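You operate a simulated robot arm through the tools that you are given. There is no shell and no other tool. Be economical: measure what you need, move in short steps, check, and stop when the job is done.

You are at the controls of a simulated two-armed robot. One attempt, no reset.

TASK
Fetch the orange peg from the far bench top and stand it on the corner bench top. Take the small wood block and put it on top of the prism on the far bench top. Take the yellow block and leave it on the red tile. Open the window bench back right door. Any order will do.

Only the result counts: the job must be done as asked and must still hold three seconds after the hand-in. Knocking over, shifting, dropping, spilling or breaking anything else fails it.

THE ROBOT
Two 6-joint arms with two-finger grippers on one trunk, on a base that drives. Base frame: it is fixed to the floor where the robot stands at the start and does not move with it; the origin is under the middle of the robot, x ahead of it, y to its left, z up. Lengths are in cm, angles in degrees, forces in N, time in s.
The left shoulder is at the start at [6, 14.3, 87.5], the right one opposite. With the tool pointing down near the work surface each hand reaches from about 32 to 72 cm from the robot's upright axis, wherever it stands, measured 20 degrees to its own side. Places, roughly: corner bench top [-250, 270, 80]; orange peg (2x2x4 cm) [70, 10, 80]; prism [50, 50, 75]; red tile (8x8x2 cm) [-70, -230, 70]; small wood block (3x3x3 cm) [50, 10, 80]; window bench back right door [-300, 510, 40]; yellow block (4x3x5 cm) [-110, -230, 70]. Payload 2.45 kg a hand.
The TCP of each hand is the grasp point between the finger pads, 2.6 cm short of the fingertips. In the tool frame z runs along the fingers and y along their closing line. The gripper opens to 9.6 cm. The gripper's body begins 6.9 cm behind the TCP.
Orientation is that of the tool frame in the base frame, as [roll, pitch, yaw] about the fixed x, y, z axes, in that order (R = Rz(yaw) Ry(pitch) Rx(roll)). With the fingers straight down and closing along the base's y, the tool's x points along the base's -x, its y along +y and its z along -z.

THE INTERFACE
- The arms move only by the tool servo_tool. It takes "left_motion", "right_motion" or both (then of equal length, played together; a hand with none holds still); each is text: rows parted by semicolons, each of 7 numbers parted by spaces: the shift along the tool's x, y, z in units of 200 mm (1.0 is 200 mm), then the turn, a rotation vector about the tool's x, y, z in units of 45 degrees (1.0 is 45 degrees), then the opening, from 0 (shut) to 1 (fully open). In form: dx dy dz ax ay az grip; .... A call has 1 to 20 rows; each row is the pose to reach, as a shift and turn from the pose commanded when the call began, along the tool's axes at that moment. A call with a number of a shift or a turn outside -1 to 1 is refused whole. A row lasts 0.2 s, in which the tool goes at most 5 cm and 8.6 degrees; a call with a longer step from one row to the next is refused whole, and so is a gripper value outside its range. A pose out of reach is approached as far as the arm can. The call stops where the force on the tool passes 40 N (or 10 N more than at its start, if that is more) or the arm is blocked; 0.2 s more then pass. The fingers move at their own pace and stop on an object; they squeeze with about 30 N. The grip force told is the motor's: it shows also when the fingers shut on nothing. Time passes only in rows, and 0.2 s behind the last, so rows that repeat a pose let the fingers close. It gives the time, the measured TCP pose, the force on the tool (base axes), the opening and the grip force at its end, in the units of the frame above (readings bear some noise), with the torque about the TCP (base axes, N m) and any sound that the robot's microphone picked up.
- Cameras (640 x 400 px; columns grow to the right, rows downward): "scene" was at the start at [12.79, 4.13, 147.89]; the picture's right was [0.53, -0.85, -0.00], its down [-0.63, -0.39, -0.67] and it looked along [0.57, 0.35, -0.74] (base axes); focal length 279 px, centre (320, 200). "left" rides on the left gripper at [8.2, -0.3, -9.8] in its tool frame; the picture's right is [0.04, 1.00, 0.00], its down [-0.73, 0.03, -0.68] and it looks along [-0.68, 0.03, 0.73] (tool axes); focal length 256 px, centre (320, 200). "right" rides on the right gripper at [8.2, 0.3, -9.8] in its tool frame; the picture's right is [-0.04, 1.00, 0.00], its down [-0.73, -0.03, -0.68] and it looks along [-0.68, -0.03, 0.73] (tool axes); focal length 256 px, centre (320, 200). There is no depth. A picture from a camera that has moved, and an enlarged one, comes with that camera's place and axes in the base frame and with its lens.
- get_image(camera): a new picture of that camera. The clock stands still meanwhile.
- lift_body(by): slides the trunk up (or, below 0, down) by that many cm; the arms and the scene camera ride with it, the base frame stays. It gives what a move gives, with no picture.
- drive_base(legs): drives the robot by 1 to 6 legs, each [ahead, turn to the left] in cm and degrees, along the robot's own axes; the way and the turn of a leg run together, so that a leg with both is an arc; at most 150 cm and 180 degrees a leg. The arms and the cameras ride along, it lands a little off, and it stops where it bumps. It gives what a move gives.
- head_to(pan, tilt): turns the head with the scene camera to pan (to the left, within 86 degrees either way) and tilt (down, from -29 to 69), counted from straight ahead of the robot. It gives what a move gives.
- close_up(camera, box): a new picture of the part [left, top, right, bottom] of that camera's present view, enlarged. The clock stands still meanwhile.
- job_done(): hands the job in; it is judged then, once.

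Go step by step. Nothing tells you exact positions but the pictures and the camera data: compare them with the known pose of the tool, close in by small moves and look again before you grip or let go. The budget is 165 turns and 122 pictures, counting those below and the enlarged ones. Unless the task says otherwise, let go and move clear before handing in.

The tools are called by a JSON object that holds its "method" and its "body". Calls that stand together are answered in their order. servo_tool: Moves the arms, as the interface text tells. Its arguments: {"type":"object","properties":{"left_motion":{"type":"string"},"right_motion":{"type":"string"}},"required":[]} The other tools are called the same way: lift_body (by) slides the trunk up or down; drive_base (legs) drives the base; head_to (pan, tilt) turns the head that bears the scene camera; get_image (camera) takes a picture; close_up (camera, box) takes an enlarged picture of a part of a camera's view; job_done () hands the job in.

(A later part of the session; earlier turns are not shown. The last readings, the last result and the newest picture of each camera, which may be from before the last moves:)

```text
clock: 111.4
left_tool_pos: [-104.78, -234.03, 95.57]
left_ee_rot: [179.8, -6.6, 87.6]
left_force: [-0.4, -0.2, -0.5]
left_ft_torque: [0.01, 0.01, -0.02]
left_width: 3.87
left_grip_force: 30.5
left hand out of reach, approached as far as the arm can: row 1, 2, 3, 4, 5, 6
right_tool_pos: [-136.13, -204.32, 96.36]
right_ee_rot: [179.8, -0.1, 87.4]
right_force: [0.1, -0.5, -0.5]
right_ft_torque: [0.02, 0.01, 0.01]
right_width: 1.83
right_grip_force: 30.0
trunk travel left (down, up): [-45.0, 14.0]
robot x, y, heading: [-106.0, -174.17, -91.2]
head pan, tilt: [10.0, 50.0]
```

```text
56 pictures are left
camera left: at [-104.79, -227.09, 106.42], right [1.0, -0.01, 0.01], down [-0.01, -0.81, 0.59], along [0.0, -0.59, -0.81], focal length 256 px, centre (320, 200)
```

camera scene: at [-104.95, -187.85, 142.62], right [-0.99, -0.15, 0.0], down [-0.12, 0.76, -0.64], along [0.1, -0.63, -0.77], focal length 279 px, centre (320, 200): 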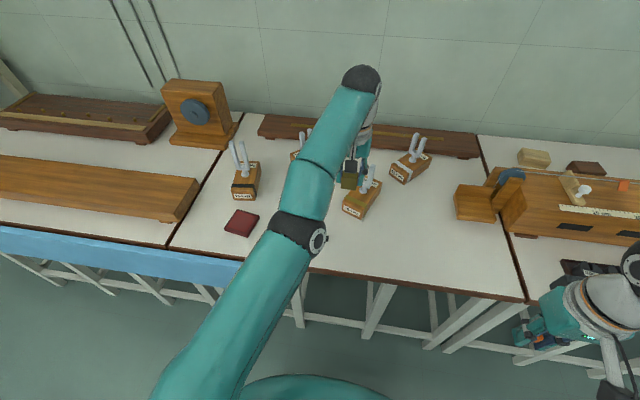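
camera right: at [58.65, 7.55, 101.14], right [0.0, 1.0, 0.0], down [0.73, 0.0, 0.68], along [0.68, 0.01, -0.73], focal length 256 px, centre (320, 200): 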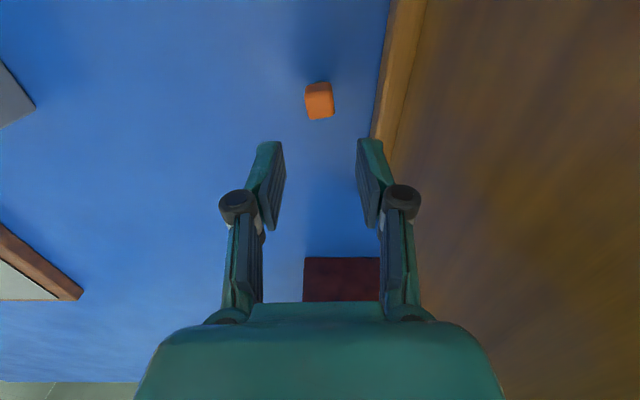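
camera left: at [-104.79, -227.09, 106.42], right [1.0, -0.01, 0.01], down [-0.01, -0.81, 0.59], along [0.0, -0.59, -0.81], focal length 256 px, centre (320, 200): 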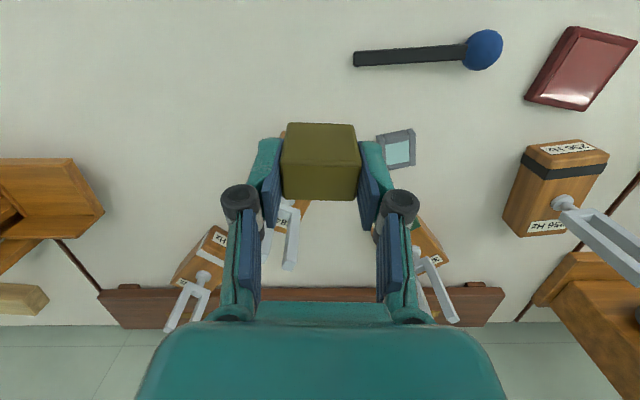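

Commands seem to be relative to the last reachable pose. I test a pure tangential downward step.

{"method": "servo_tool", "body": {"left_motion": "0 0 0.1 0 0 0 0; 0 0 0.2 0 0 0 0; 0 0 0.2 0 0 0 0; 0 0 0.2 0 0 0 0"}}

```text
clock: 112.4
left_tool_pos: [-104.79, -233.99, 94.49]
left_ee_rot: [179.8, -6.9, 87.4]
left_force: [0.9, -0.9, -0.9]
left_ft_torque: [0.03, 0.02, 0.03]
left_width: 3.9
left_grip_force: 29.7
left hand out of reach, approached as far as the arm can: row 1, 2, 3, 4
right_tool_pos: [-136.18, -204.24, 96.31]
right_ee_rot: [179.8, 0.0, 87.4]
right_force: [0.4, 0.9, -0.2]
right_ft_torque: [0.02, 0.05, 0.01]
right_width: 1.82
right_grip_force: 30.3
trunk travel left (down, up): [-45.0, 14.0]
robot x, y, heading: [-106.28, -173.84, -91.2]
head pan, tilt: [10.0, 50.0]
```

Some response. Repeating downward a few more times (space below is clear there).

{"method": "servo_tool", "body": {"left_motion": "0 0 0.2 0 0 0 0; 0 0 0.4 0 0 0 0; 0 0 0.4 0 0 0 0; 0 0 0.4 0 0 0 0; 0 0 0.4 0 0 0 0; 0 0 0.4 0 0 0 0"}}

```text
clock: 113.8
left_tool_pos: [-104.74, -234.05, 94.52]
left_ee_rot: [179.7, -6.8, 87.4]
left_force: [-0.2, 0.0, -0.5]
left_ft_torque: [0.0, 0.01, -0.02]
left_width: 3.9
left_grip_force: 30.2
left hand out of reach, approached as far as the arm can: row 1, 2, 3, 4, 5, 6
right_tool_pos: [-136.11, -204.45, 96.24]
right_ee_rot: [179.8, 0.0, 87.4]
right_force: [-0.1, 0.2, 0.0]
right_ft_torque: [-0.01, -0.02, 0.02]
right_width: 1.83
right_grip_force: 29.5
trunk travel left (down, up): [-45.0, 14.0]
robot x, y, heading: [-106.0, -173.98, -91.3]
head pan, tilt: [10.0, 50.0]
```

Large steps fail; I try very small increments downward and back.

{"method": "servo_tool", "body": {"left_motion": "0 0 0.02 0 0 0 0; 0 0 0.04 0 0 0 0; 0 0 0.06 0 0 0 0; 0 0 0.08 0 0 0 0; 0 0 0.1 0 0 0 0; 0.02 0 0.1 0 0 0 0; 0.04 0 0.1 0 0 0 0; 0.06 0 0.1 0 0 0 0; 0.08 0 0.1 0 0 0 0; 0.1 0 0.1 0 0 0 0"}}

```text
clock: 116.0
left_tool_pos: [-104.96, -234.05, 94.25]
left_ee_rot: [179.7, -7.0, 87.4]
left_force: [0.1, -0.2, 0.2]
left_ft_torque: [-0.01, 0.01, -0.02]
left_width: 3.88
left_grip_force: 30.0
left hand out of reach, approached as far as the arm can: row 2, 3, 4, 5, 6, 7, 8, 9, 10
right_tool_pos: [-136.03, -204.24, 96.16]
right_ee_rot: [179.8, -0.1, 87.4]
right_force: [0.2, 0.9, 0.0]
right_ft_torque: [0.02, -0.03, -0.02]
right_width: 1.81
right_grip_force: 29.8
trunk travel left (down, up): [-45.0, 14.0]
robot x, y, heading: [-106.23, -174.32, -91.1]
head pan, tilt: [10.0, 50.0]
```

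Only the first tiny step succeeded. I try a single tiny inward step alone.

{"method": "servo_tool", "body": {"left_motion": "0.02 0 0.02 0 0 0 0"}}

{"method": "servo_tool", "body": {"left_motion": "0 0.03 0.03 0 0 0 0"}}

{"method": "servo_tool", "body": {"left_motion": "0 0 -0.1 0 0 0 0; 0 0 -0.2 0 0 0 0"}}

```text
clock: 116.4
left_tool_pos: [-104.9, -234.0, 94.11]
left_ee_rot: [179.7, -7.0, 87.4]
left_force: [-0.5, 0.4, -0.1]
left_ft_torque: [0.0, -0.03, -0.01]
left_width: 3.87
left_grip_force: 29.7
left hand out of reach, approached as far as the arm can: row 1
right_tool_pos: [-136.11, -204.33, 96.27]
right_ee_rot: [179.8, 0.0, 87.5]
right_force: [-0.3, -0.2, 0.1]
right_ft_torque: [-0.01, -0.03, 0.02]
right_width: 1.81
right_grip_force: 30.2
trunk travel left (down, up): [-45.0, 14.0]
robot x, y, heading: [-105.95, -174.34, -91.3]
head pan, tilt: [10.0, 50.0]
```

```text
clock: 116.8
left_tool_pos: [-104.85, -234.15, 94.21]
left_ee_rot: [179.8, -6.9, 87.5]
left_force: [-0.5, -0.3, 0.2]
left_ft_torque: [0.03, -0.01, -0.01]
left_width: 3.89
left_grip_force: 29.9
left hand out of reach, approached as far as the arm can: row 1
right_tool_pos: [-136.2, -204.33, 96.36]
right_ee_rot: [179.8, 0.0, 87.5]
right_force: [0.0, -0.2, 0.2]
right_ft_torque: [-0.05, -0.01, -0.01]
right_width: 1.82
right_grip_force: 29.6
trunk travel left (down, up): [-45.0, 14.0]
robot x, y, heading: [-105.75, -173.97, -91.1]
head pan, tilt: [10.0, 50.0]
```

```text
clock: 117.4
left_tool_pos: [-104.59, -233.04, 97.72]
left_ee_rot: [179.9, -6.8, 87.4]
left_force: [-0.3, -0.8, -0.5]
left_ft_torque: [0.01, -0.02, -0.01]
left_width: 3.91
left_grip_force: 30.1
left hand out of reach, approached as far as the arm can: row 1, 2
right_tool_pos: [-136.18, -204.42, 96.31]
right_ee_rot: [179.8, 0.0, 87.4]
right_force: [0.2, -0.4, -0.7]
right_ft_torque: [-0.02, 0.03, -0.02]
right_width: 1.81
right_grip_force: 29.8
trunk travel left (down, up): [-45.0, 14.0]
robot x, y, heading: [-105.54, -174.53, -91.1]
head pan, tilt: [10.0, 50.0]
```

Up slides along the limit sphere. I try combining inward motion with tilt in one row, which should bend the elbow.

{"method": "servo_tool", "body": {"left_motion": "0.1 0 0 0 -0.18 0 0; 0.2 0 0 0 -0.36 0 0; 0.3 0 0 0 -0.4 0 0"}}

{"method": "get_image", "body": {"camera": "scene"}}

```text
clock: 118.2
left_tool_pos: [-104.42, -227.06, 98.53]
left_ee_rot: [179.9, 11.4, 87.3]
left_force: [-0.5, -0.4, 0.1]
left_ft_torque: [0.02, 0.0, 0.0]
left_width: 3.89
left_grip_force: 30.0
right_tool_pos: [-136.11, -204.35, 96.35]
right_ee_rot: [179.9, 0.1, 87.4]
right_force: [0.7, 0.9, -0.5]
right_ft_torque: [-0.01, -0.03, 0.01]
right_width: 1.81
right_grip_force: 29.8
trunk travel left (down, up): [-45.0, 14.0]
robot x, y, heading: [-106.19, -174.06, -91.0]
head pan, tilt: [10.0, 50.0]
```

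```text
55 pictures are left
camera scene: at [-104.97, -187.73, 142.64], right [-0.99, -0.15, 0.0], down [-0.12, 0.76, -0.64], along [0.1, -0.64, -0.77], focal length 279 px, centre (320, 200)
```

scene: 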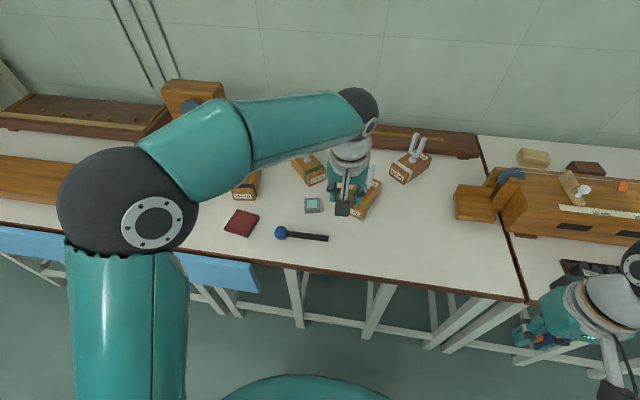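

Unstuck. Levelling the tool, then moving across to the tile.

{"method": "servo_tool", "body": {"left_motion": "0.1 0 0 0 0.13 0 0; 0.2 0 0 0 0.253 0 0; 0.2 0.2 0 0 0.253 0 0; 0.2 0.4 0 0 0.253 0 0; 0.2 0.6 0 0 0.253 0 0; 0.2 0.8 0 0 0.253 0 0; 0.2 1 0 0 0.253 0 0; 0.2 1 0 0 0.253 0 0"}}

{"method": "servo_tool", "body": {"left_motion": "0 0.2 0 0 0 0 0; 0 0.4 0 0 0 0 0; 0 0.5 0 0 0 0 0; 0 0.5 0 0 0 0 0"}}

{"method": "get_image", "body": {"camera": "left"}}

```text
clock: 120.0
left_tool_pos: [-84.11, -224.25, 97.69]
left_ee_rot: [179.8, -0.3, 87.2]
left_force: [-0.1, 0.1, 0.4]
left_ft_torque: [0.02, -0.01, 0.0]
left_width: 3.88
left_grip_force: 30.5
right_tool_pos: [-136.18, -204.27, 96.22]
right_ee_rot: [179.8, 0.0, 87.4]
right_force: [0.7, -0.3, -0.4]
right_ft_torque: [-0.01, 0.01, -0.04]
right_width: 1.81
right_grip_force: 30.2
trunk travel left (down, up): [-45.0, 14.0]
robot x, y, heading: [-106.01, -174.25, -91.3]
head pan, tilt: [10.0, 50.0]
```

```text
clock: 121.0
left_tool_pos: [-74.1, -224.69, 97.77]
left_ee_rot: [179.9, -0.2, 87.5]
left_force: [-0.2, -0.3, 0.1]
left_ft_torque: [-0.02, 0.02, -0.01]
left_width: 3.89
left_grip_force: 30.1
right_tool_pos: [-136.15, -204.4, 96.33]
right_ee_rot: [179.8, 0.0, 87.4]
right_force: [0.2, -0.2, -0.2]
right_ft_torque: [-0.01, 0.02, -0.01]
right_width: 1.82
right_grip_force: 30.2
trunk travel left (down, up): [-45.0, 14.0]
robot x, y, heading: [-106.07, -174.02, -91.4]
head pan, tilt: [10.0, 50.0]
```

```text
54 pictures are left
camera left: at [-74.19, -216.5, 107.68], right [1.0, -0.01, 0.0], down [-0.01, -0.74, 0.68], along [0.0, -0.68, -0.74], focal length 256 px, centre (320, 200)
```

left: 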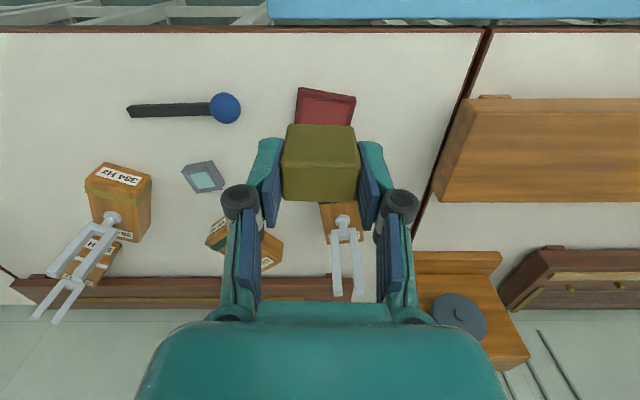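

Lowering first, then forward over the tile at a height of ~3 cm above it.

{"method": "servo_tool", "body": {"left_motion": "0 0 0.2 0 0 0 0; 0 0 0.4 0 0 0 0; 0 0 0.6 0 0 0 0; 0 0.02 0.7 0 0 0 0; -0.2 0.043 0.75 0 0 0 0; -0.4 0.043 0.77 0 0 0 0; -0.4 0.043 0.77 0 0 0 0"}}

{"method": "get_image", "body": {"camera": "left"}}

{"method": "get_image", "body": {"camera": "scene"}}

```text
clock: 122.6
left_tool_pos: [-73.74, -232.16, 82.39]
left_ee_rot: [179.8, -0.2, 87.4]
left_force: [-0.4, 0.3, -0.5]
left_ft_torque: [-0.02, -0.01, -0.01]
left_width: 3.91
left_grip_force: 30.0
right_tool_pos: [-136.07, -204.31, 96.33]
right_ee_rot: [179.7, 0.1, 87.3]
right_force: [-0.5, -0.3, -0.5]
right_ft_torque: [-0.03, 0.01, 0.01]
right_width: 1.81
right_grip_force: 30.1
trunk travel left (down, up): [-45.0, 14.0]
robot x, y, heading: [-105.87, -174.21, -91.0]
head pan, tilt: [10.0, 50.0]
```

```text
53 pictures are left
camera left: at [-73.72, -224.14, 92.22], right [1.0, -0.01, 0.0], down [-0.01, -0.74, 0.68], along [0.0, -0.68, -0.74], focal length 256 px, centre (320, 200)
```

left: 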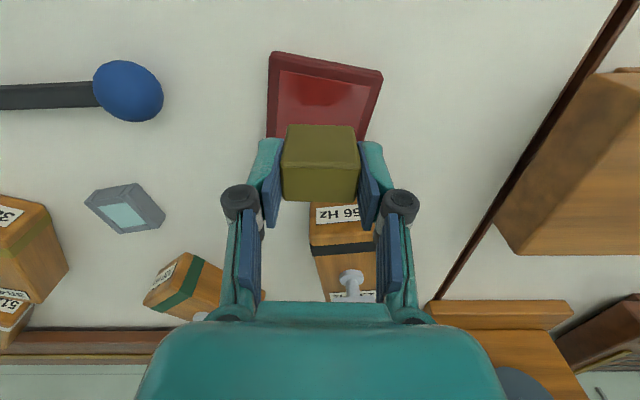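

```text
52 pictures are left
camera scene: at [-104.94, -187.8, 142.63], right [-0.99, -0.15, 0.0], down [-0.12, 0.76, -0.64], along [0.1, -0.64, -0.77], focal length 279 px, centre (320, 200)
```

scene: 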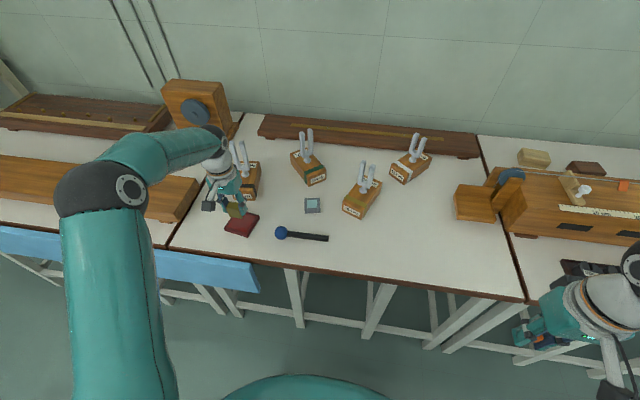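

Tile centre about (-73.5, -233.2). Shift 1 cm forward, lower to near contact.

{"method": "servo_tool", "body": {"left_motion": "-0.05 0 0 0 0 0 0; -0.05 0.01 0.1 0 0 0 0; -0.05 0.01 0.17 0 0 0 0; -0.05 0.01 0.17 0 0 0 0"}}

{"method": "close_up", "body": {"camera": "left", "box": [220, 60, 420, 220]}}

{"method": "close_up", "body": {"camera": "scene", "box": [190, 170, 290, 250]}}

```text
clock: 123.6
left_tool_pos: [-73.44, -233.4, 78.88]
left_ee_rot: [179.8, -0.2, 87.4]
left_force: [0.3, -1.6, -1.2]
left_ft_torque: [-0.01, -0.01, 0.03]
left_width: 3.89
left_grip_force: 30.3
right_tool_pos: [-136.08, -204.37, 96.31]
right_ee_rot: [179.8, 0.0, 87.5]
right_force: [0.4, 0.3, -0.1]
right_ft_torque: [0.04, 0.01, -0.01]
right_width: 1.81
right_grip_force: 30.0
trunk travel left (down, up): [-45.0, 14.0]
robot x, y, heading: [-106.22, -173.66, -91.4]
head pan, tilt: [10.0, 50.0]
```

```text
2.50 times, centred on (320, 140) of left
camera zoom: at [-73.39, -225.28, 88.83], right [1.0, -0.01, 0.0], down [-0.01, -0.74, 0.68], along [0.0, -0.68, -0.74], focal length 640 px, centre (320, 350)
```

zoom: 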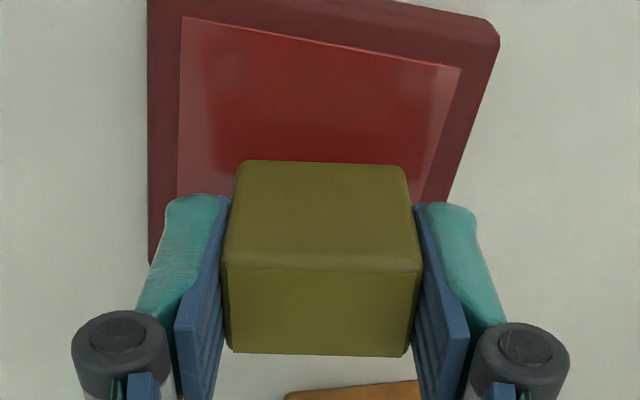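

```text
5.00 times, centred on (240, 210) of scene
camera zoom: at [-104.95, -187.84, 142.63], right [-0.99, -0.15, 0.0], down [-0.12, 0.76, -0.64], along [0.1, -0.63, -0.77], focal length 1394 px, centre (720, 150)
```

zoom: 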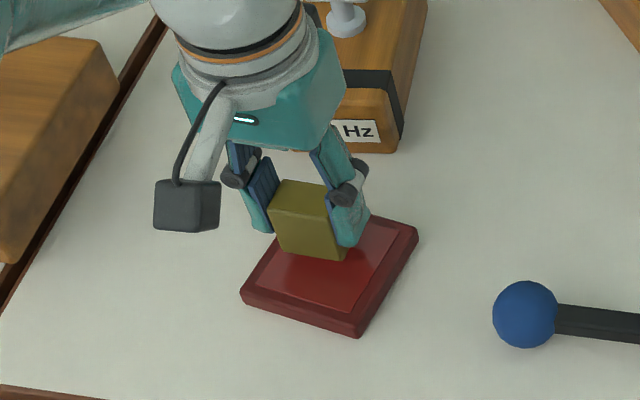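

Well placed over the tile. Lowering to contact.

{"method": "servo_tool", "body": {"left_motion": "0 0 0.01 0 0 0 0; 0 0 0.02 0 0 0 0; 0 0 0.03 0 0 0 0; 0 0 0.03 0 0 0 0"}}

```text
clock: 124.6
left_tool_pos: [-73.37, -233.51, 78.34]
left_ee_rot: [179.9, -0.2, 87.5]
left_force: [-0.5, -0.4, -0.4]
left_ft_torque: [-0.02, -0.01, 0.02]
left_width: 3.87
left_grip_force: 30.5
right_tool_pos: [-136.14, -204.36, 96.28]
right_ee_rot: [179.7, 0.0, 87.4]
right_force: [0.5, -0.3, -0.1]
right_ft_torque: [-0.02, -0.02, -0.04]
right_width: 1.8
right_grip_force: 30.5
trunk travel left (down, up): [-45.0, 14.0]
robot x, y, heading: [-105.9, -173.89, -91.4]
head pan, tilt: [10.0, 50.0]
```

{"method": "servo_tool", "body": {"left_motion": "0 0 0.01 0 0 0 0; 0 0 0.02 0 0 0 0; 0 0 0.02 0 0 0 0"}}

```text
clock: 125.4
left_tool_pos: [-73.47, -233.48, 78.03]
left_ee_rot: [180.0, -0.2, 87.3]
left_force: [-0.3, -0.1, 0.1]
left_ft_torque: [-0.03, 0.04, 0.01]
left_width: 3.88
left_grip_force: 29.8
right_tool_pos: [-136.14, -204.28, 96.32]
right_ee_rot: [179.8, 0.0, 87.4]
right_force: [0.0, 0.0, -0.4]
right_ft_torque: [0.01, 0.0, 0.01]
right_width: 1.81
right_grip_force: 30.5
trunk travel left (down, up): [-45.0, 14.0]
robot x, y, heading: [-106.11, -174.19, -91.1]
head pan, tilt: [10.0, 50.0]
```

Still no contact; continuing down 3 mm at a time.

{"method": "servo_tool", "body": {"left_motion": "0 0 0.01 0 0 0 0; 0 0 0.02 0 0 0 0; 0 0 0.02 0 0 0 0"}}

{"method": "close_up", "body": {"camera": "scene", "box": [190, 170, 290, 250]}}

```text
clock: 126.2
left_tool_pos: [-73.54, -233.44, 77.93]
left_ee_rot: [179.7, 0.1, 87.3]
left_force: [3.4, 0.6, 21.8]
left_ft_torque: [-0.1, -0.11, 0.02]
left_width: 3.9
left_grip_force: 29.9
right_tool_pos: [-136.04, -204.11, 96.46]
right_ee_rot: [179.8, 0.0, 87.4]
right_force: [0.1, 0.3, -0.9]
right_ft_torque: [-0.01, 0.02, 0.03]
right_width: 1.81
right_grip_force: 30.0
trunk travel left (down, up): [-45.0, 14.0]
robot x, y, heading: [-106.16, -174.34, -91.1]
head pan, tilt: [10.0, 50.0]
```

```text
5.00 times, centred on (240, 210) of scene
camera zoom: at [-105.02, -187.59, 142.68], right [-0.99, -0.15, 0.0], down [-0.12, 0.76, -0.64], along [0.1, -0.64, -0.77], focal length 1394 px, centre (720, 150)
```

zoom: 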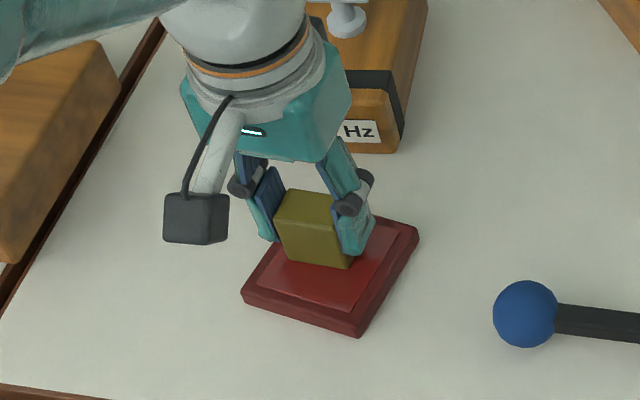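

Contact. Relieve 1–2 mm, open, rise, and pull back.

{"method": "servo_tool", "body": {"left_motion": "0 0 -0.012 0 0 0 0; 0 0 -0.012 0 0 0 0.6; 0 0 -0.012 0 0 0 0.6; 0 0 -0.012 0 0 0 0.6; 0 0 -0.1 0 0 0 0.6; 0 0 -0.3 0 0 0 0.6; 0 0 -0.45 0 0 0 0.6; 0.2 0 -0.5 0 0 0 0.6; 0.4 0 -0.6 0 0 0 0.6; 0.6 0 -0.75 0 0 0 0.6; 0.8 0 -0.9 0 0 0 0.6; 1 0 -1 0 0 0 0.6; 1 0 -1 0 0 0 0.6"}}

{"method": "close_up", "body": {"camera": "scene", "box": [190, 130, 350, 250]}}

```text
clock: 129.0
left_tool_pos: [-72.58, -213.6, 97.53]
left_ee_rot: [179.9, -0.3, 87.4]
left_force: [-0.5, 0.5, -0.7]
left_ft_torque: [0.01, -0.05, -0.01]
left_width: 5.77
left_grip_force: 0.1
right_tool_pos: [-136.06, -204.31, 96.28]
right_ee_rot: [179.8, 0.1, 87.3]
right_force: [0.6, 0.4, -1.3]
right_ft_torque: [0.03, -0.01, 0.0]
right_width: 1.82
right_grip_force: 29.6
trunk travel left (down, up): [-45.0, 14.0]
robot x, y, heading: [-105.97, -174.04, -91.2]
head pan, tilt: [10.0, 50.0]
```

```text
3.33 times, centred on (270, 190) of scene
camera zoom: at [-104.94, -187.91, 142.61], right [-0.99, -0.15, 0.0], down [-0.12, 0.76, -0.64], along [0.1, -0.63, -0.77], focal length 930 px, centre (487, 233)
```

zoom: 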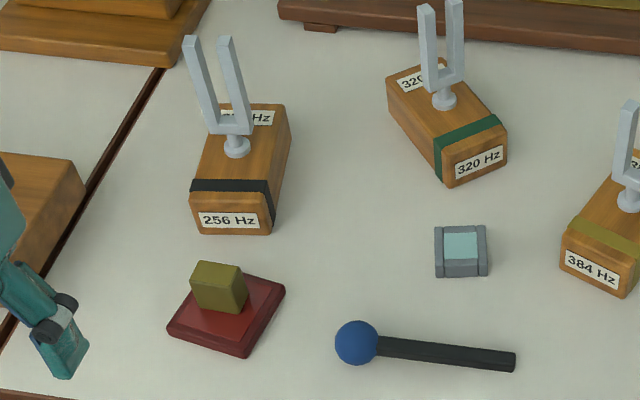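

Yellow block is on the tile, forks undisturbed. Tucking the hands, raising the trunk and backing out.

{"method": "servo_tool", "body": {"left_motion": "0.2 0 0 0 0 0 0.6; 0.4 0 0 0 0 0 0.6; 0.5 0 0 0 0 0 0.6", "right_motion": "0 0.2 0 0 0 0 0; 0 0.4 0 0 0 0 0; 0 0.6 0 0 0 0 0"}}

{"method": "lift_body", "body": {"by": 5}}

{"method": "drive_base", "body": {"legs": [[-80, 0], [0, -42]]}}

{"method": "drive_base", "body": {"legs": [[0, -42]]}}

{"method": "drive_base", "body": {"legs": [[0, -42]]}}

{"method": "head_to", "body": {"pan": -30, "tilt": 15}}

{"method": "get_image", "body": {"camera": "scene"}}

```text
clock: 129.8
left_tool_pos: [-72.3, -203.45, 97.59]
left_ee_rot: [179.8, -0.2, 87.5]
left_force: [-0.5, 0.0, 0.3]
left_ft_torque: [-0.01, 0.01, 0.03]
left_width: 5.76
left_grip_force: 0.0
right_tool_pos: [-124.07, -205.01, 96.35]
right_ee_rot: [179.8, 0.2, 87.4]
right_force: [-0.3, -0.5, 0.2]
right_ft_torque: [0.0, 0.02, -0.03]
right_width: 1.8
right_grip_force: 29.4
trunk travel left (down, up): [-45.0, 14.0]
robot x, y, heading: [-106.19, -173.91, -91.2]
head pan, tilt: [10.0, 50.0]
```

```text
clock: 130.7
left_tool_pos: [-72.26, -203.45, 102.7]
left_ee_rot: [179.9, -0.2, 87.4]
left_force: [0.2, 0.9, -0.1]
left_ft_torque: [0.0, -0.03, 0.01]
left_width: 5.76
left_grip_force: 0.0
right_tool_pos: [-124.07, -205.08, 101.31]
right_ee_rot: [179.8, 0.1, 87.4]
right_force: [0.1, 0.4, -0.8]
right_ft_torque: [-0.02, 0.0, 0.0]
right_width: 1.83
right_grip_force: 29.2
trunk travel left (down, up): [-50.0, 9.0]
robot x, y, heading: [-105.83, -174.57, -91.2]
head pan, tilt: [10.0, 50.0]
```

```text
clock: 137.2
left_tool_pos: [-99.65, -138.72, 102.67]
left_ee_rot: [179.9, -0.2, 44.3]
left_force: [1.1, 0.4, -0.4]
left_ft_torque: [-0.01, 0.02, -0.01]
left_width: 5.76
left_grip_force: 0.0
right_tool_pos: [-138.4, -104.38, 101.32]
right_ee_rot: [179.9, 0.1, 44.3]
right_force: [1.0, -0.9, -0.5]
right_ft_torque: [-0.02, 0.0, -0.01]
right_width: 1.84
right_grip_force: 29.8
trunk travel left (down, up): [-50.0, 9.0]
robot x, y, heading: [-103.1, -95.38, -134.6]
head pan, tilt: [10.0, 50.0]
```

```text
clock: 139.8
left_tool_pos: [-129.48, -129.96, 102.71]
left_ee_rot: [179.8, -0.2, 2.6]
left_force: [0.3, -0.8, 0.1]
left_ft_torque: [-0.01, -0.03, -0.02]
left_width: 5.74
left_grip_force: 0.1
right_tool_pos: [-135.6, -78.56, 101.4]
right_ee_rot: [179.8, 0.1, 2.6]
right_force: [-0.5, 1.0, -0.3]
right_ft_torque: [-0.02, -0.01, -0.02]
right_width: 1.82
right_grip_force: 29.6
trunk travel left (down, up): [-50.0, 9.0]
robot x, y, heading: [-103.13, -97.07, -175.9]
head pan, tilt: [10.0, 50.0]
```

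```text
clock: 142.4
left_tool_pos: [-144.63, -103.78, 102.69]
left_ee_rot: [179.9, -0.1, -39.7]
left_force: [-0.7, -1.2, 0.2]
left_ft_torque: [-0.01, 0.02, 0.01]
left_width: 5.76
left_grip_force: 0.0
right_tool_pos: [-114.52, -61.62, 101.45]
right_ee_rot: [179.9, 0.0, -39.6]
right_force: [-0.2, -0.1, -1.1]
right_ft_torque: [-0.02, -0.01, 0.02]
right_width: 1.82
right_grip_force: 29.8
trunk travel left (down, up): [-50.0, 9.0]
robot x, y, heading: [-103.69, -98.46, 142.0]
head pan, tilt: [10.0, 50.0]
```

```text
clock: 143.5
left_tool_pos: [-144.52, -103.65, 102.83]
left_ee_rot: [179.9, -0.2, -39.7]
left_force: [0.1, -0.7, -0.4]
left_ft_torque: [-0.05, 0.01, 0.03]
left_width: 5.77
left_grip_force: 0.0
right_tool_pos: [-114.45, -61.57, 101.44]
right_ee_rot: [179.9, 0.0, -39.6]
right_force: [-0.3, -0.7, 0.6]
right_ft_torque: [0.01, -0.02, 0.0]
right_width: 1.81
right_grip_force: 30.1
trunk travel left (down, up): [-50.0, 9.0]
robot x, y, heading: [-103.54, -98.9, 141.9]
head pan, tilt: [-30.0, 15.0]
```

```text
47 pictures are left
camera scene: at [-112.05, -86.18, 153.0], right [0.93, 0.37, 0.0], down [0.1, -0.24, -0.97], along [-0.36, 0.9, -0.26], focal length 279 px, centre (320, 200)
```

scene: 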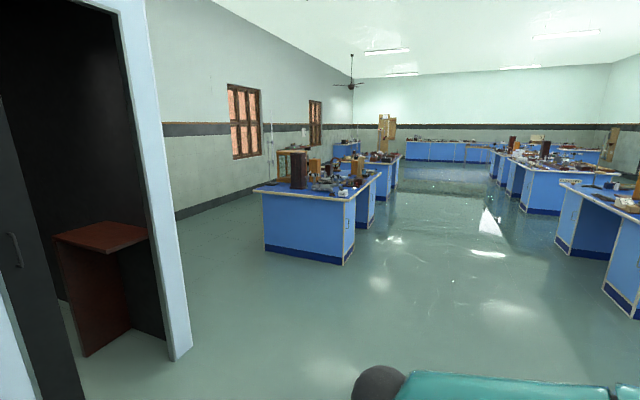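

The corner bench's near end is at y≈190, x from -299 to -195. Driving toward it.

{"method": "drive_base", "body": {"legs": [[0, -24], [140, 0]]}}

{"method": "drive_base", "body": {"legs": [[85, 0], [0, -28]]}}

{"method": "head_to", "body": {"pan": 0, "tilt": 30}}

{"method": "get_image", "body": {"camera": "scene"}}

```text
clock: 151.9
left_tool_pos: [-208.15, 35.95, 102.89]
left_ee_rot: [179.9, -0.2, -63.7]
left_force: [0.9, 0.4, 0.4]
left_ft_torque: [0.02, -0.01, 0.02]
left_width: 5.77
left_grip_force: 0.0
right_tool_pos: [-163.73, 62.5, 101.48]
right_ee_rot: [179.7, 0.0, -63.5]
right_force: [-0.4, -0.6, -0.8]
right_ft_torque: [0.01, 0.01, 0.01]
right_width: 1.83
right_grip_force: 30.2
trunk travel left (down, up): [-50.0, 9.0]
robot x, y, heading: [-169.2, 24.35, 117.9]
head pan, tilt: [-30.0, 15.0]
```

```text
clock: 158.1
left_tool_pos: [-239.03, 128.6, 102.91]
left_ee_rot: [179.9, -0.2, -91.0]
left_force: [0.2, 0.6, -0.5]
left_ft_torque: [0.0, 0.01, -0.03]
left_width: 5.76
left_grip_force: 0.0
right_tool_pos: [-187.32, 131.68, 101.53]
right_ee_rot: [179.9, 0.0, -90.9]
right_force: [0.3, 0.0, -0.1]
right_ft_torque: [0.01, 0.02, 0.01]
right_width: 1.83
right_grip_force: 30.5
trunk travel left (down, up): [-50.0, 9.0]
robot x, y, heading: [-210.99, 100.4, 90.7]
head pan, tilt: [-30.0, 15.0]
```

```text
clock: 159.0
left_tool_pos: [-239.11, 128.6, 102.77]
left_ee_rot: [179.9, -0.2, -91.0]
left_force: [-0.2, 0.1, -0.3]
left_ft_torque: [0.02, 0.0, 0.01]
left_width: 5.77
left_grip_force: 0.1
right_tool_pos: [-187.24, 131.6, 101.59]
right_ee_rot: [179.7, 0.0, -90.8]
right_force: [-0.1, -0.4, 0.1]
right_ft_torque: [-0.01, 0.03, 0.0]
right_width: 1.83
right_grip_force: 30.3
trunk travel left (down, up): [-50.0, 9.0]
robot x, y, heading: [-210.36, 100.09, 90.7]
head pan, tilt: [0.0, 30.0]
```

```text
46 pictures are left
camera scene: at [-210.56, 115.21, 150.58], right [1.0, 0.01, 0.0], down [0.01, -0.5, -0.87], along [-0.01, 0.87, -0.5], focal length 279 px, centre (320, 200)
```

scene: 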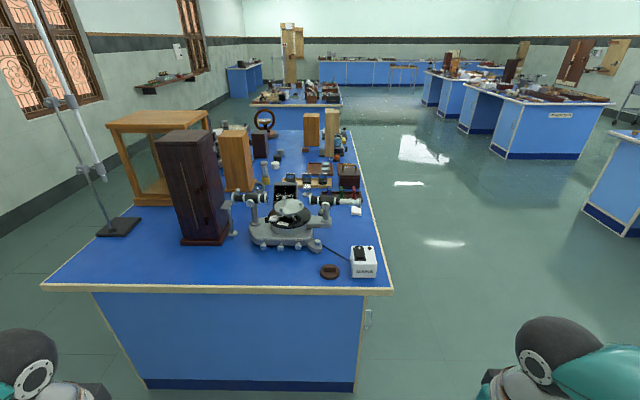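

Clear spot at about (-248, 187) left of the spectrometer, on the front margin. Angling the robot toward it.

{"method": "drive_base", "body": {"legs": [[0, 25], [36, 0]]}}

{"method": "head_to", "body": {"pan": 0, "tilt": 50}}

{"method": "get_image", "body": {"camera": "scene"}}

```text
clock: 162.8
left_tool_pos: [-263.52, 147.33, 102.88]
left_ee_rot: [179.8, -0.3, -66.8]
left_force: [0.1, 0.7, 0.5]
left_ft_torque: [0.0, -0.01, 0.0]
left_width: 5.76
left_grip_force: 0.1
right_tool_pos: [-217.68, 171.35, 101.45]
right_ee_rot: [179.8, 0.1, -66.6]
right_force: [0.4, 0.8, 0.0]
right_ft_torque: [-0.04, 0.0, 0.03]
right_width: 1.78
right_grip_force: 30.2
trunk travel left (down, up): [-50.0, 9.0]
robot x, y, heading: [-225.59, 132.74, 114.7]
head pan, tilt: [0.0, 30.0]
```

```text
clock: 163.6
left_tool_pos: [-263.5, 147.18, 102.91]
left_ee_rot: [179.9, -0.1, -66.7]
left_force: [-0.1, 0.1, 0.2]
left_ft_torque: [0.01, -0.01, -0.02]
left_width: 5.76
left_grip_force: 0.0
right_tool_pos: [-217.54, 171.27, 101.5]
right_ee_rot: [179.8, 0.0, -66.7]
right_force: [-0.1, 0.0, -0.3]
right_ft_torque: [-0.01, 0.01, 0.01]
right_width: 1.8
right_grip_force: 29.8
trunk travel left (down, up): [-50.0, 9.0]
robot x, y, heading: [-226.01, 132.95, 115.2]
head pan, tilt: [0.0, 50.0]
```

```text
45 pictures are left
camera scene: at [-231.81, 145.31, 147.63], right [0.91, 0.42, 0.0], down [0.32, -0.7, -0.64], along [-0.27, 0.58, -0.77], focal length 279 px, centre (320, 200)
```

scene: 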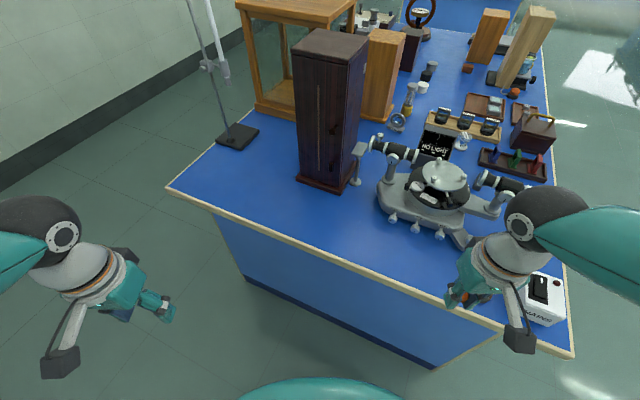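

Spot chosen: (-256, 188.5), 10 cm inside the edge, 13 cm from the dark box. Moving the right hand there in two moves.

{"method": "servo_tool", "body": {"right_motion": "-0.1 0.17 0 0 0 0 0; -0.2 0.34 0 0 0 0 0; -0.3 0.5 0 0 0 0 0; -0.45 0.65 0 0 0 0 0; -0.6 0.75 0 0 0 0 0; -0.7 0.9 0.05 0 0 0 0; -0.75 1 0.15 0 0 0 0; -0.75 1 0.25 0 0 0 0; -0.75 1 0.25 0 0 0 0"}}

{"method": "servo_tool", "body": {"right_motion": "-0.15 0.15 0 0 0 0 0; -0.3 0.3 0.1 0 0 0 0; -0.45 0.42 0.2 0 0 0 0; -0.6 0.42 0.2 0 0 0 0; -0.79 0.42 0.2 0 0 0 0; -0.79 0.42 0.2 0 0 0 0"}}

{"method": "get_image", "body": {"camera": "right"}}

{"method": "get_image", "body": {"camera": "scene"}}

```text
clock: 165.6
left_tool_pos: [-263.43, 147.13, 102.94]
left_ee_rot: [179.9, -0.2, -66.7]
left_force: [-0.8, 0.3, -0.2]
left_ft_torque: [0.01, -0.03, 0.03]
left_width: 5.76
left_grip_force: 0.1
right_tool_pos: [-242.13, 177.08, 96.64]
right_ee_rot: [179.8, 0.0, -66.7]
right_force: [-0.7, 0.2, -0.3]
right_ft_torque: [0.0, -0.01, 0.0]
right_width: 1.81
right_grip_force: 29.6
trunk travel left (down, up): [-50.0, 9.0]
robot x, y, heading: [-226.02, 132.62, 114.6]
head pan, tilt: [0.0, 50.0]
```

```text
clock: 167.0
left_tool_pos: [-263.29, 147.08, 102.99]
left_ee_rot: [179.9, -0.2, -66.7]
left_force: [-0.7, -0.6, 0.3]
left_ft_torque: [0.01, 0.0, 0.01]
left_width: 5.74
left_grip_force: 0.1
right_tool_pos: [-255.69, 187.9, 92.63]
right_ee_rot: [179.9, 0.0, -66.6]
right_force: [0.5, 0.3, -0.4]
right_ft_torque: [0.01, 0.01, 0.0]
right_width: 1.79
right_grip_force: 30.4
right hand out of reach, approached as far as the arm can: row 5
trunk travel left (down, up): [-50.0, 9.0]
robot x, y, heading: [-225.85, 132.86, 114.8]
head pan, tilt: [0.0, 50.0]
```

```text
44 pictures are left
camera right: at [-252.7, 180.2, 102.51], right [-0.93, -0.36, 0.0], down [-0.26, 0.69, 0.68], along [-0.25, 0.63, -0.73], focal length 256 px, centre (320, 200)
```

right: 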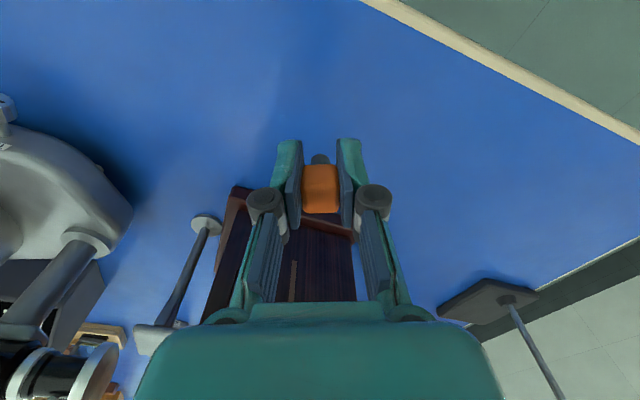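

```text
43 pictures are left
camera scene: at [-231.74, 145.22, 147.65], right [0.91, 0.42, 0.0], down [0.32, -0.7, -0.64], along [-0.27, 0.58, -0.77], focal length 279 px, centre (320, 200)
```

scene: 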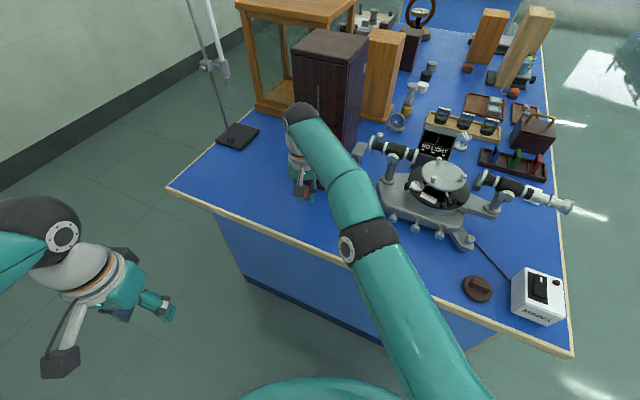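

Free surface below the peg. Lowering toward the surface.

{"method": "servo_tool", "body": {"right_motion": "0 0 0.1 0 0 0 0; 0 0 0.2 0 0 0 0; 0 0 0.3 0 0 0 0; 0 0 0.4 0 0 0 0; 0 0 0.4 0 0 0 0"}}

{"method": "get_image", "body": {"camera": "right"}}

```text
clock: 168.2
left_tool_pos: [-263.44, 147.31, 102.8]
left_ee_rot: [179.9, -0.2, -66.6]
left_force: [0.2, 0.5, 0.0]
left_ft_torque: [-0.01, -0.02, -0.02]
left_width: 5.75
left_grip_force: 0.0
right_tool_pos: [-256.01, 188.26, 84.49]
right_ee_rot: [179.8, 0.1, -66.6]
right_force: [-1.4, -0.5, -0.4]
right_ft_torque: [-0.04, -0.04, 0.0]
right_width: 1.84
right_grip_force: 29.7
trunk travel left (down, up): [-50.0, 9.0]
robot x, y, heading: [-225.97, 132.98, 115.0]
head pan, tilt: [0.0, 50.0]
```

```text
42 pictures are left
camera right: at [-252.95, 180.62, 94.4], right [-0.93, -0.36, 0.0], down [-0.26, 0.69, 0.68], along [-0.25, 0.63, -0.73], focal length 256 px, centre (320, 200)
```

right: 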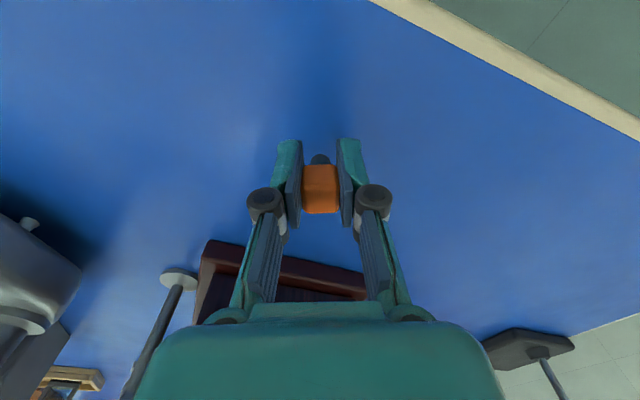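

Close above the surface; stepping down to contact.

{"method": "servo_tool", "body": {"right_motion": "0 0 0.015 0 0 0 0; 0 0 0.03 0 0 0 0; 0 0 0.045 0 0 0 0; 0 0 0.045 0 0 0 0"}}

```text
clock: 169.2
left_tool_pos: [-263.5, 147.24, 102.92]
left_ee_rot: [179.8, -0.1, -66.7]
left_force: [-0.3, 0.9, -0.6]
left_ft_torque: [0.01, 0.01, 0.01]
left_width: 5.75
left_grip_force: 0.2
right_tool_pos: [-255.96, 188.38, 83.72]
right_ee_rot: [179.8, 0.1, -66.5]
right_force: [-0.5, 0.2, -0.4]
right_ft_torque: [-0.01, 0.0, 0.04]
right_width: 1.81
right_grip_force: 29.8
trunk travel left (down, up): [-50.0, 9.0]
robot x, y, heading: [-226.21, 132.98, 114.5]
head pan, tilt: [0.0, 50.0]
```

{"method": "servo_tool", "body": {"right_motion": "0 0 0.008 0 0 0 0; 0 0 0.016 0 0 0 0; 0 0 0.022 0 0 0 0; 0 0 0.022 0 0 0 0"}}

```text
clock: 170.2
left_tool_pos: [-263.32, 147.28, 102.92]
left_ee_rot: [179.9, -0.1, -66.7]
left_force: [0.0, 0.0, 0.1]
left_ft_torque: [-0.01, 0.02, 0.03]
left_width: 5.75
left_grip_force: 0.0
right_tool_pos: [-256.0, 188.19, 83.29]
right_ee_rot: [179.8, 0.0, -66.6]
right_force: [0.0, -0.4, 0.7]
right_ft_torque: [0.0, 0.01, 0.03]
right_width: 1.83
right_grip_force: 30.1
trunk travel left (down, up): [-50.0, 9.0]
robot x, y, heading: [-226.0, 133.24, 114.5]
head pan, tilt: [0.0, 50.0]
```

{"method": "servo_tool", "body": {"right_motion": "0 0 0.006 0 0 0 0; 0 0 0.012 0 0 0 0; 0 0 0.012 0 0 0 0"}}

```text
clock: 171.0
left_tool_pos: [-263.54, 147.24, 102.82]
left_ee_rot: [179.9, -0.2, -66.7]
left_force: [-0.4, -0.2, 0.3]
left_ft_torque: [-0.04, -0.04, 0.01]
left_width: 5.76
left_grip_force: 0.1
right_tool_pos: [-255.99, 188.24, 83.2]
right_ee_rot: [179.8, 0.2, -66.7]
right_force: [-0.8, 0.9, -0.3]
right_ft_torque: [0.03, 0.03, 0.0]
right_width: 1.81
right_grip_force: 29.8
trunk travel left (down, up): [-50.0, 9.0]
robot x, y, heading: [-225.86, 132.77, 114.8]
head pan, tilt: [0.0, 50.0]
```

{"method": "servo_tool", "body": {"right_motion": "0 0 0.006 0 0 0 0; 0 0 0.012 0 0 0 0; 0 0 0.012 0 0 0 0"}}

{"method": "close_up", "body": {"camera": "right", "box": [260, 110, 380, 230]}}

```text
clock: 171.8
left_tool_pos: [-263.34, 147.16, 102.99]
left_ee_rot: [179.9, -0.2, -66.7]
left_force: [-0.7, 0.3, 0.0]
left_ft_torque: [-0.02, -0.01, 0.02]
left_width: 5.75
left_grip_force: 0.1
right_tool_pos: [-255.77, 188.3, 83.09]
right_ee_rot: [179.6, 0.3, -66.7]
right_force: [1.1, -0.5, 12.2]
right_ft_torque: [0.04, 0.0, 0.01]
right_width: 1.8
right_grip_force: 29.8
trunk travel left (down, up): [-50.0, 9.0]
robot x, y, heading: [-226.05, 132.52, 114.7]
head pan, tilt: [0.0, 50.0]
```

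```text
3.33 times, centred on (320, 170) of right
camera zoom: at [-252.91, 180.56, 92.91], right [-0.93, -0.36, 0.01], down [-0.26, 0.68, 0.68], along [-0.25, 0.64, -0.73], focal length 853 px, centre (320, 300)
```

zoom: 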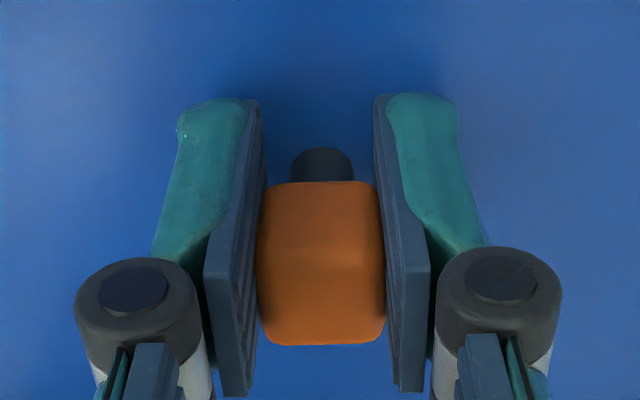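

Contact. Relieve slightly, open evenly, lift straight up a little.

{"method": "servo_tool", "body": {"right_motion": "0 0 -0.007 0 0 0 0; 0 0 -0.007 0 0 0 0.2; 0 0 -0.007 0 0 0 0.35; 0 0 -0.007 0 0 0 0.45; 0 0 -0.007 0 0 0 0.45; 0 0 -0.1 0 0 0 0.45; 0 0 -0.25 0 0 0 0.45; 0 0 -0.35 0 0 0 0.45; 0.15 0 -0.35 0 0 0 0.45; 0.35 0 -0.35 0 0 0 0.45; 0.55 0 -0.4 0 0 0 0.45; 0.75 0 -0.5 0 0 0 0.45; 0.95 0 -0.6 0 0 0 0.45"}}

{"method": "close_up", "body": {"camera": "scene", "box": [240, 120, 400, 280]}}

{"method": "close_up", "body": {"camera": "right", "box": [240, 120, 400, 280]}}

```text
clock: 174.6
left_tool_pos: [-263.33, 147.06, 102.9]
left_ee_rot: [180.0, -0.2, -66.7]
left_force: [-0.9, -0.6, 0.3]
left_ft_torque: [0.0, 0.04, 0.02]
left_width: 5.78
left_grip_force: 0.1
right_tool_pos: [-248.29, 170.82, 95.1]
right_ee_rot: [179.8, 0.1, -66.7]
right_force: [0.2, -0.6, -0.6]
right_ft_torque: [0.04, -0.01, -0.01]
right_width: 4.32
right_grip_force: 0.0
trunk travel left (down, up): [-50.0, 9.0]
robot x, y, heading: [-225.83, 132.58, 114.8]
head pan, tilt: [0.0, 50.0]
```

```text
2.50 times, centred on (320, 200) of scene
camera zoom: at [-231.74, 145.19, 147.64], right [0.91, 0.42, 0.0], down [0.32, -0.7, -0.64], along [-0.27, 0.58, -0.77], focal length 697 px, centre (320, 200)
```

zoom: 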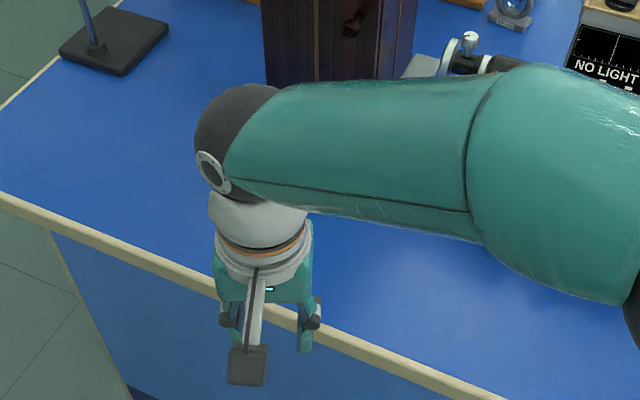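

```text
2.50 times, centred on (320, 200) of right
camera zoom: at [-245.22, 163.3, 104.92], right [-0.93, -0.36, 0.0], down [-0.26, 0.69, 0.68], along [-0.25, 0.63, -0.73], focal length 640 px, centre (320, 200)
```

zoom: 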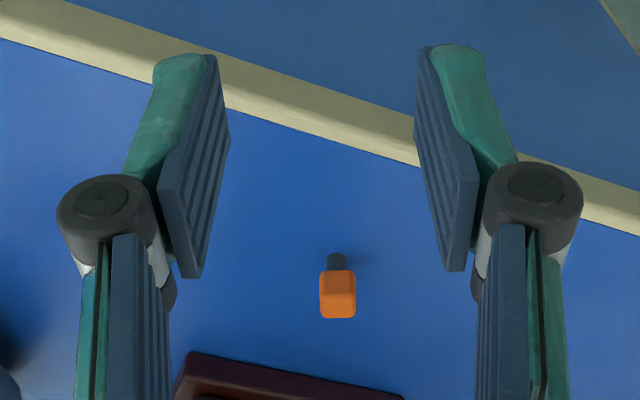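

The peg stands upright. Now the door: I tuck the right hand, back off and look down the window aisle.

{"method": "servo_tool", "body": {"right_motion": "0.2 0 -0.05 0 0 0 0.4; 0.4 0 -0.15 0 0 0 0.4; 0.5 -0.15 -0.25 0 0 0 0.4; 0.5 -0.35 -0.3 0 0 0 0.4; 0.5 -0.5 -0.3 0 0 0 0.4; 0.5 -0.7 -0.3 0 0 0 0.4; 0.5 -0.85 -0.3 0 0 0 0.4"}}

{"method": "drive_base", "body": {"legs": [[-25, 0], [0, 40]]}}

{"method": "head_to", "body": {"pan": -25, "tilt": 15}}

{"method": "get_image", "body": {"camera": "scene"}}

```text
clock: 176.2
left_tool_pos: [-263.23, 147.16, 102.97]
left_ee_rot: [179.9, -0.2, -66.6]
left_force: [0.0, 0.0, 0.1]
left_ft_torque: [-0.02, 0.0, 0.02]
left_width: 5.78
left_grip_force: 0.0
right_tool_pos: [-228.74, 168.28, 100.99]
right_ee_rot: [179.8, 0.0, -66.5]
right_force: [-0.2, 0.4, -0.7]
right_ft_torque: [0.04, 0.0, -0.02]
right_width: 3.81
right_grip_force: 0.0
trunk travel left (down, up): [-50.0, 9.0]
robot x, y, heading: [-226.23, 132.92, 114.9]
head pan, tilt: [0.0, 50.0]
```

```text
clock: 180.2
left_tool_pos: [-253.4, 96.79, 102.93]
left_ee_rot: [179.9, -0.2, -26.1]
left_force: [-0.2, -0.6, -0.1]
left_ft_torque: [0.02, -0.02, -0.02]
left_width: 5.73
left_grip_force: 0.0
right_tool_pos: [-240.78, 135.02, 100.9]
right_ee_rot: [179.9, 0.1, -26.1]
right_force: [-0.5, 0.1, -0.2]
right_ft_torque: [0.02, 0.0, -0.02]
right_width: 3.84
right_grip_force: 0.1
trunk travel left (down, up): [-50.0, 9.0]
robot x, y, heading: [-214.99, 111.84, 155.3]
head pan, tilt: [0.0, 50.0]
```

```text
clock: 181.2
left_tool_pos: [-253.41, 96.68, 103.01]
left_ee_rot: [179.9, -0.2, -26.1]
left_force: [-0.7, 0.2, 0.2]
left_ft_torque: [-0.01, 0.0, -0.02]
left_width: 5.78
left_grip_force: 0.0
right_tool_pos: [-240.77, 135.16, 101.02]
right_ee_rot: [179.8, 0.0, -26.1]
right_force: [-0.4, -0.3, -0.2]
right_ft_torque: [0.0, 0.0, 0.04]
right_width: 3.83
right_grip_force: 0.0
trunk travel left (down, up): [-50.0, 9.0]
robot x, y, heading: [-215.07, 111.38, 155.2]
head pan, tilt: [-25.0, 15.0]
```

```text
38 pictures are left
camera scene: at [-226.54, 121.15, 152.99], right [0.76, 0.65, 0.0], down [0.17, -0.2, -0.97], along [-0.63, 0.74, -0.26], focal length 279 px, centre (320, 200)
```

scene: 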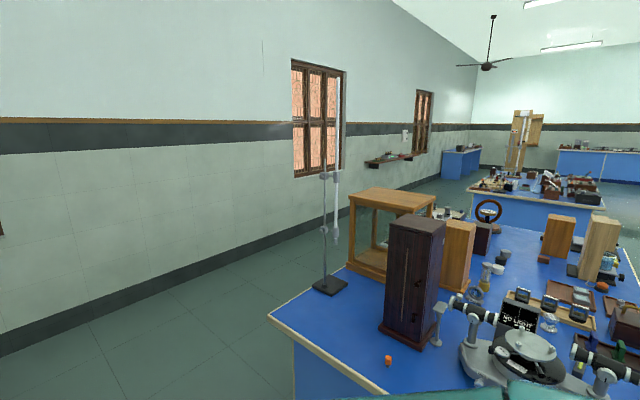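

Aisle by the windows is ~200 cm wide and clear. Driving around the bench corner into it.

{"method": "drive_base", "body": {"legs": [[0, 20], [150, 0]]}}

{"method": "drive_base", "body": {"legs": [[0, -42]]}}

{"method": "drive_base", "body": {"legs": [[0, -42]]}}

{"method": "head_to", "body": {"pan": -20, "tilt": 15}}

{"method": "get_image", "body": {"camera": "scene"}}

```text
clock: 189.9
left_tool_pos: [-396.4, 96.54, 103.0]
left_ee_rot: [179.9, -0.2, -6.2]
left_force: [0.3, 0.0, -0.5]
left_ft_torque: [0.0, -0.01, -0.02]
left_width: 5.76
left_grip_force: 0.1
right_tool_pos: [-397.57, 136.9, 100.99]
right_ee_rot: [179.8, 0.0, -6.2]
right_force: [0.0, 0.7, -0.1]
right_ft_torque: [-0.03, -0.06, -0.01]
right_width: 3.84
right_grip_force: 0.1
trunk travel left (down, up): [-50.0, 9.0]
robot x, y, heading: [-365.09, 123.17, 175.1]
head pan, tilt: [-25.0, 15.0]
```

```text
clock: 192.5
left_tool_pos: [-406.23, 124.34, 103.1]
left_ee_rot: [179.9, -0.2, -48.4]
left_force: [0.0, 0.3, 0.2]
left_ft_torque: [0.02, -0.03, 0.0]
left_width: 5.77
left_grip_force: 0.0
right_tool_pos: [-380.14, 155.14, 101.03]
right_ee_rot: [179.8, 0.0, -48.4]
right_force: [0.3, 0.1, 0.3]
right_ft_torque: [0.01, 0.01, -0.03]
right_width: 3.85
right_grip_force: 0.0
trunk travel left (down, up): [-50.0, 9.0]
robot x, y, heading: [-366.6, 121.8, 133.2]
head pan, tilt: [-25.0, 15.0]
```

```text
clock: 195.1
left_tool_pos: [-394.45, 150.52, 103.08]
left_ee_rot: [179.9, -0.2, -90.8]
left_force: [0.1, 0.4, 0.1]
left_ft_torque: [0.0, -0.05, 0.01]
left_width: 5.78
left_grip_force: 0.1
right_tool_pos: [-354.32, 155.58, 101.15]
right_ee_rot: [179.7, 0.0, -90.8]
right_force: [0.2, -1.3, 0.5]
right_ft_torque: [-0.02, 0.0, 0.01]
right_width: 3.86
right_grip_force: 0.1
trunk travel left (down, up): [-50.0, 9.0]
robot x, y, heading: [-368.6, 122.15, 91.0]
head pan, tilt: [-25.0, 15.0]
```

```text
clock: 195.8
left_tool_pos: [-394.57, 150.63, 103.17]
left_ee_rot: [179.9, -0.2, -90.8]
left_force: [0.1, -0.3, -0.6]
left_ft_torque: [0.01, -0.03, -0.04]
left_width: 5.76
left_grip_force: 0.1
right_tool_pos: [-354.38, 155.52, 101.12]
right_ee_rot: [179.8, 0.1, -90.7]
right_force: [-0.1, 0.8, -0.4]
right_ft_torque: [0.03, 0.01, -0.02]
right_width: 3.85
right_grip_force: 0.0
trunk travel left (down, up): [-50.0, 9.0]
robot x, y, heading: [-368.15, 121.99, 91.1]
head pan, tilt: [-20.0, 15.0]
```

```text
37 pictures are left
camera scene: at [-365.45, 136.96, 153.0], right [0.94, -0.33, 0.0], down [-0.09, -0.24, -0.97], along [0.32, 0.91, -0.26], focal length 279 px, centre (320, 200)
```

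scene: 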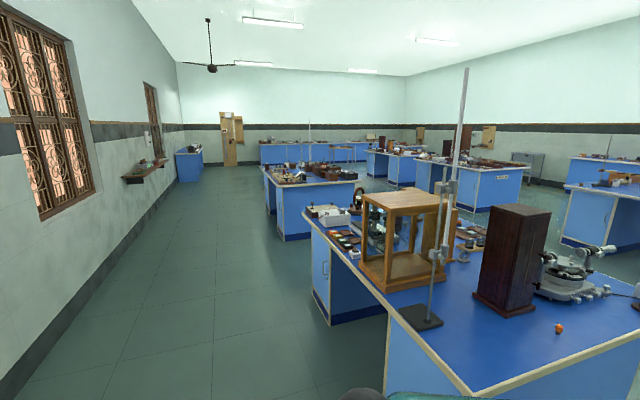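

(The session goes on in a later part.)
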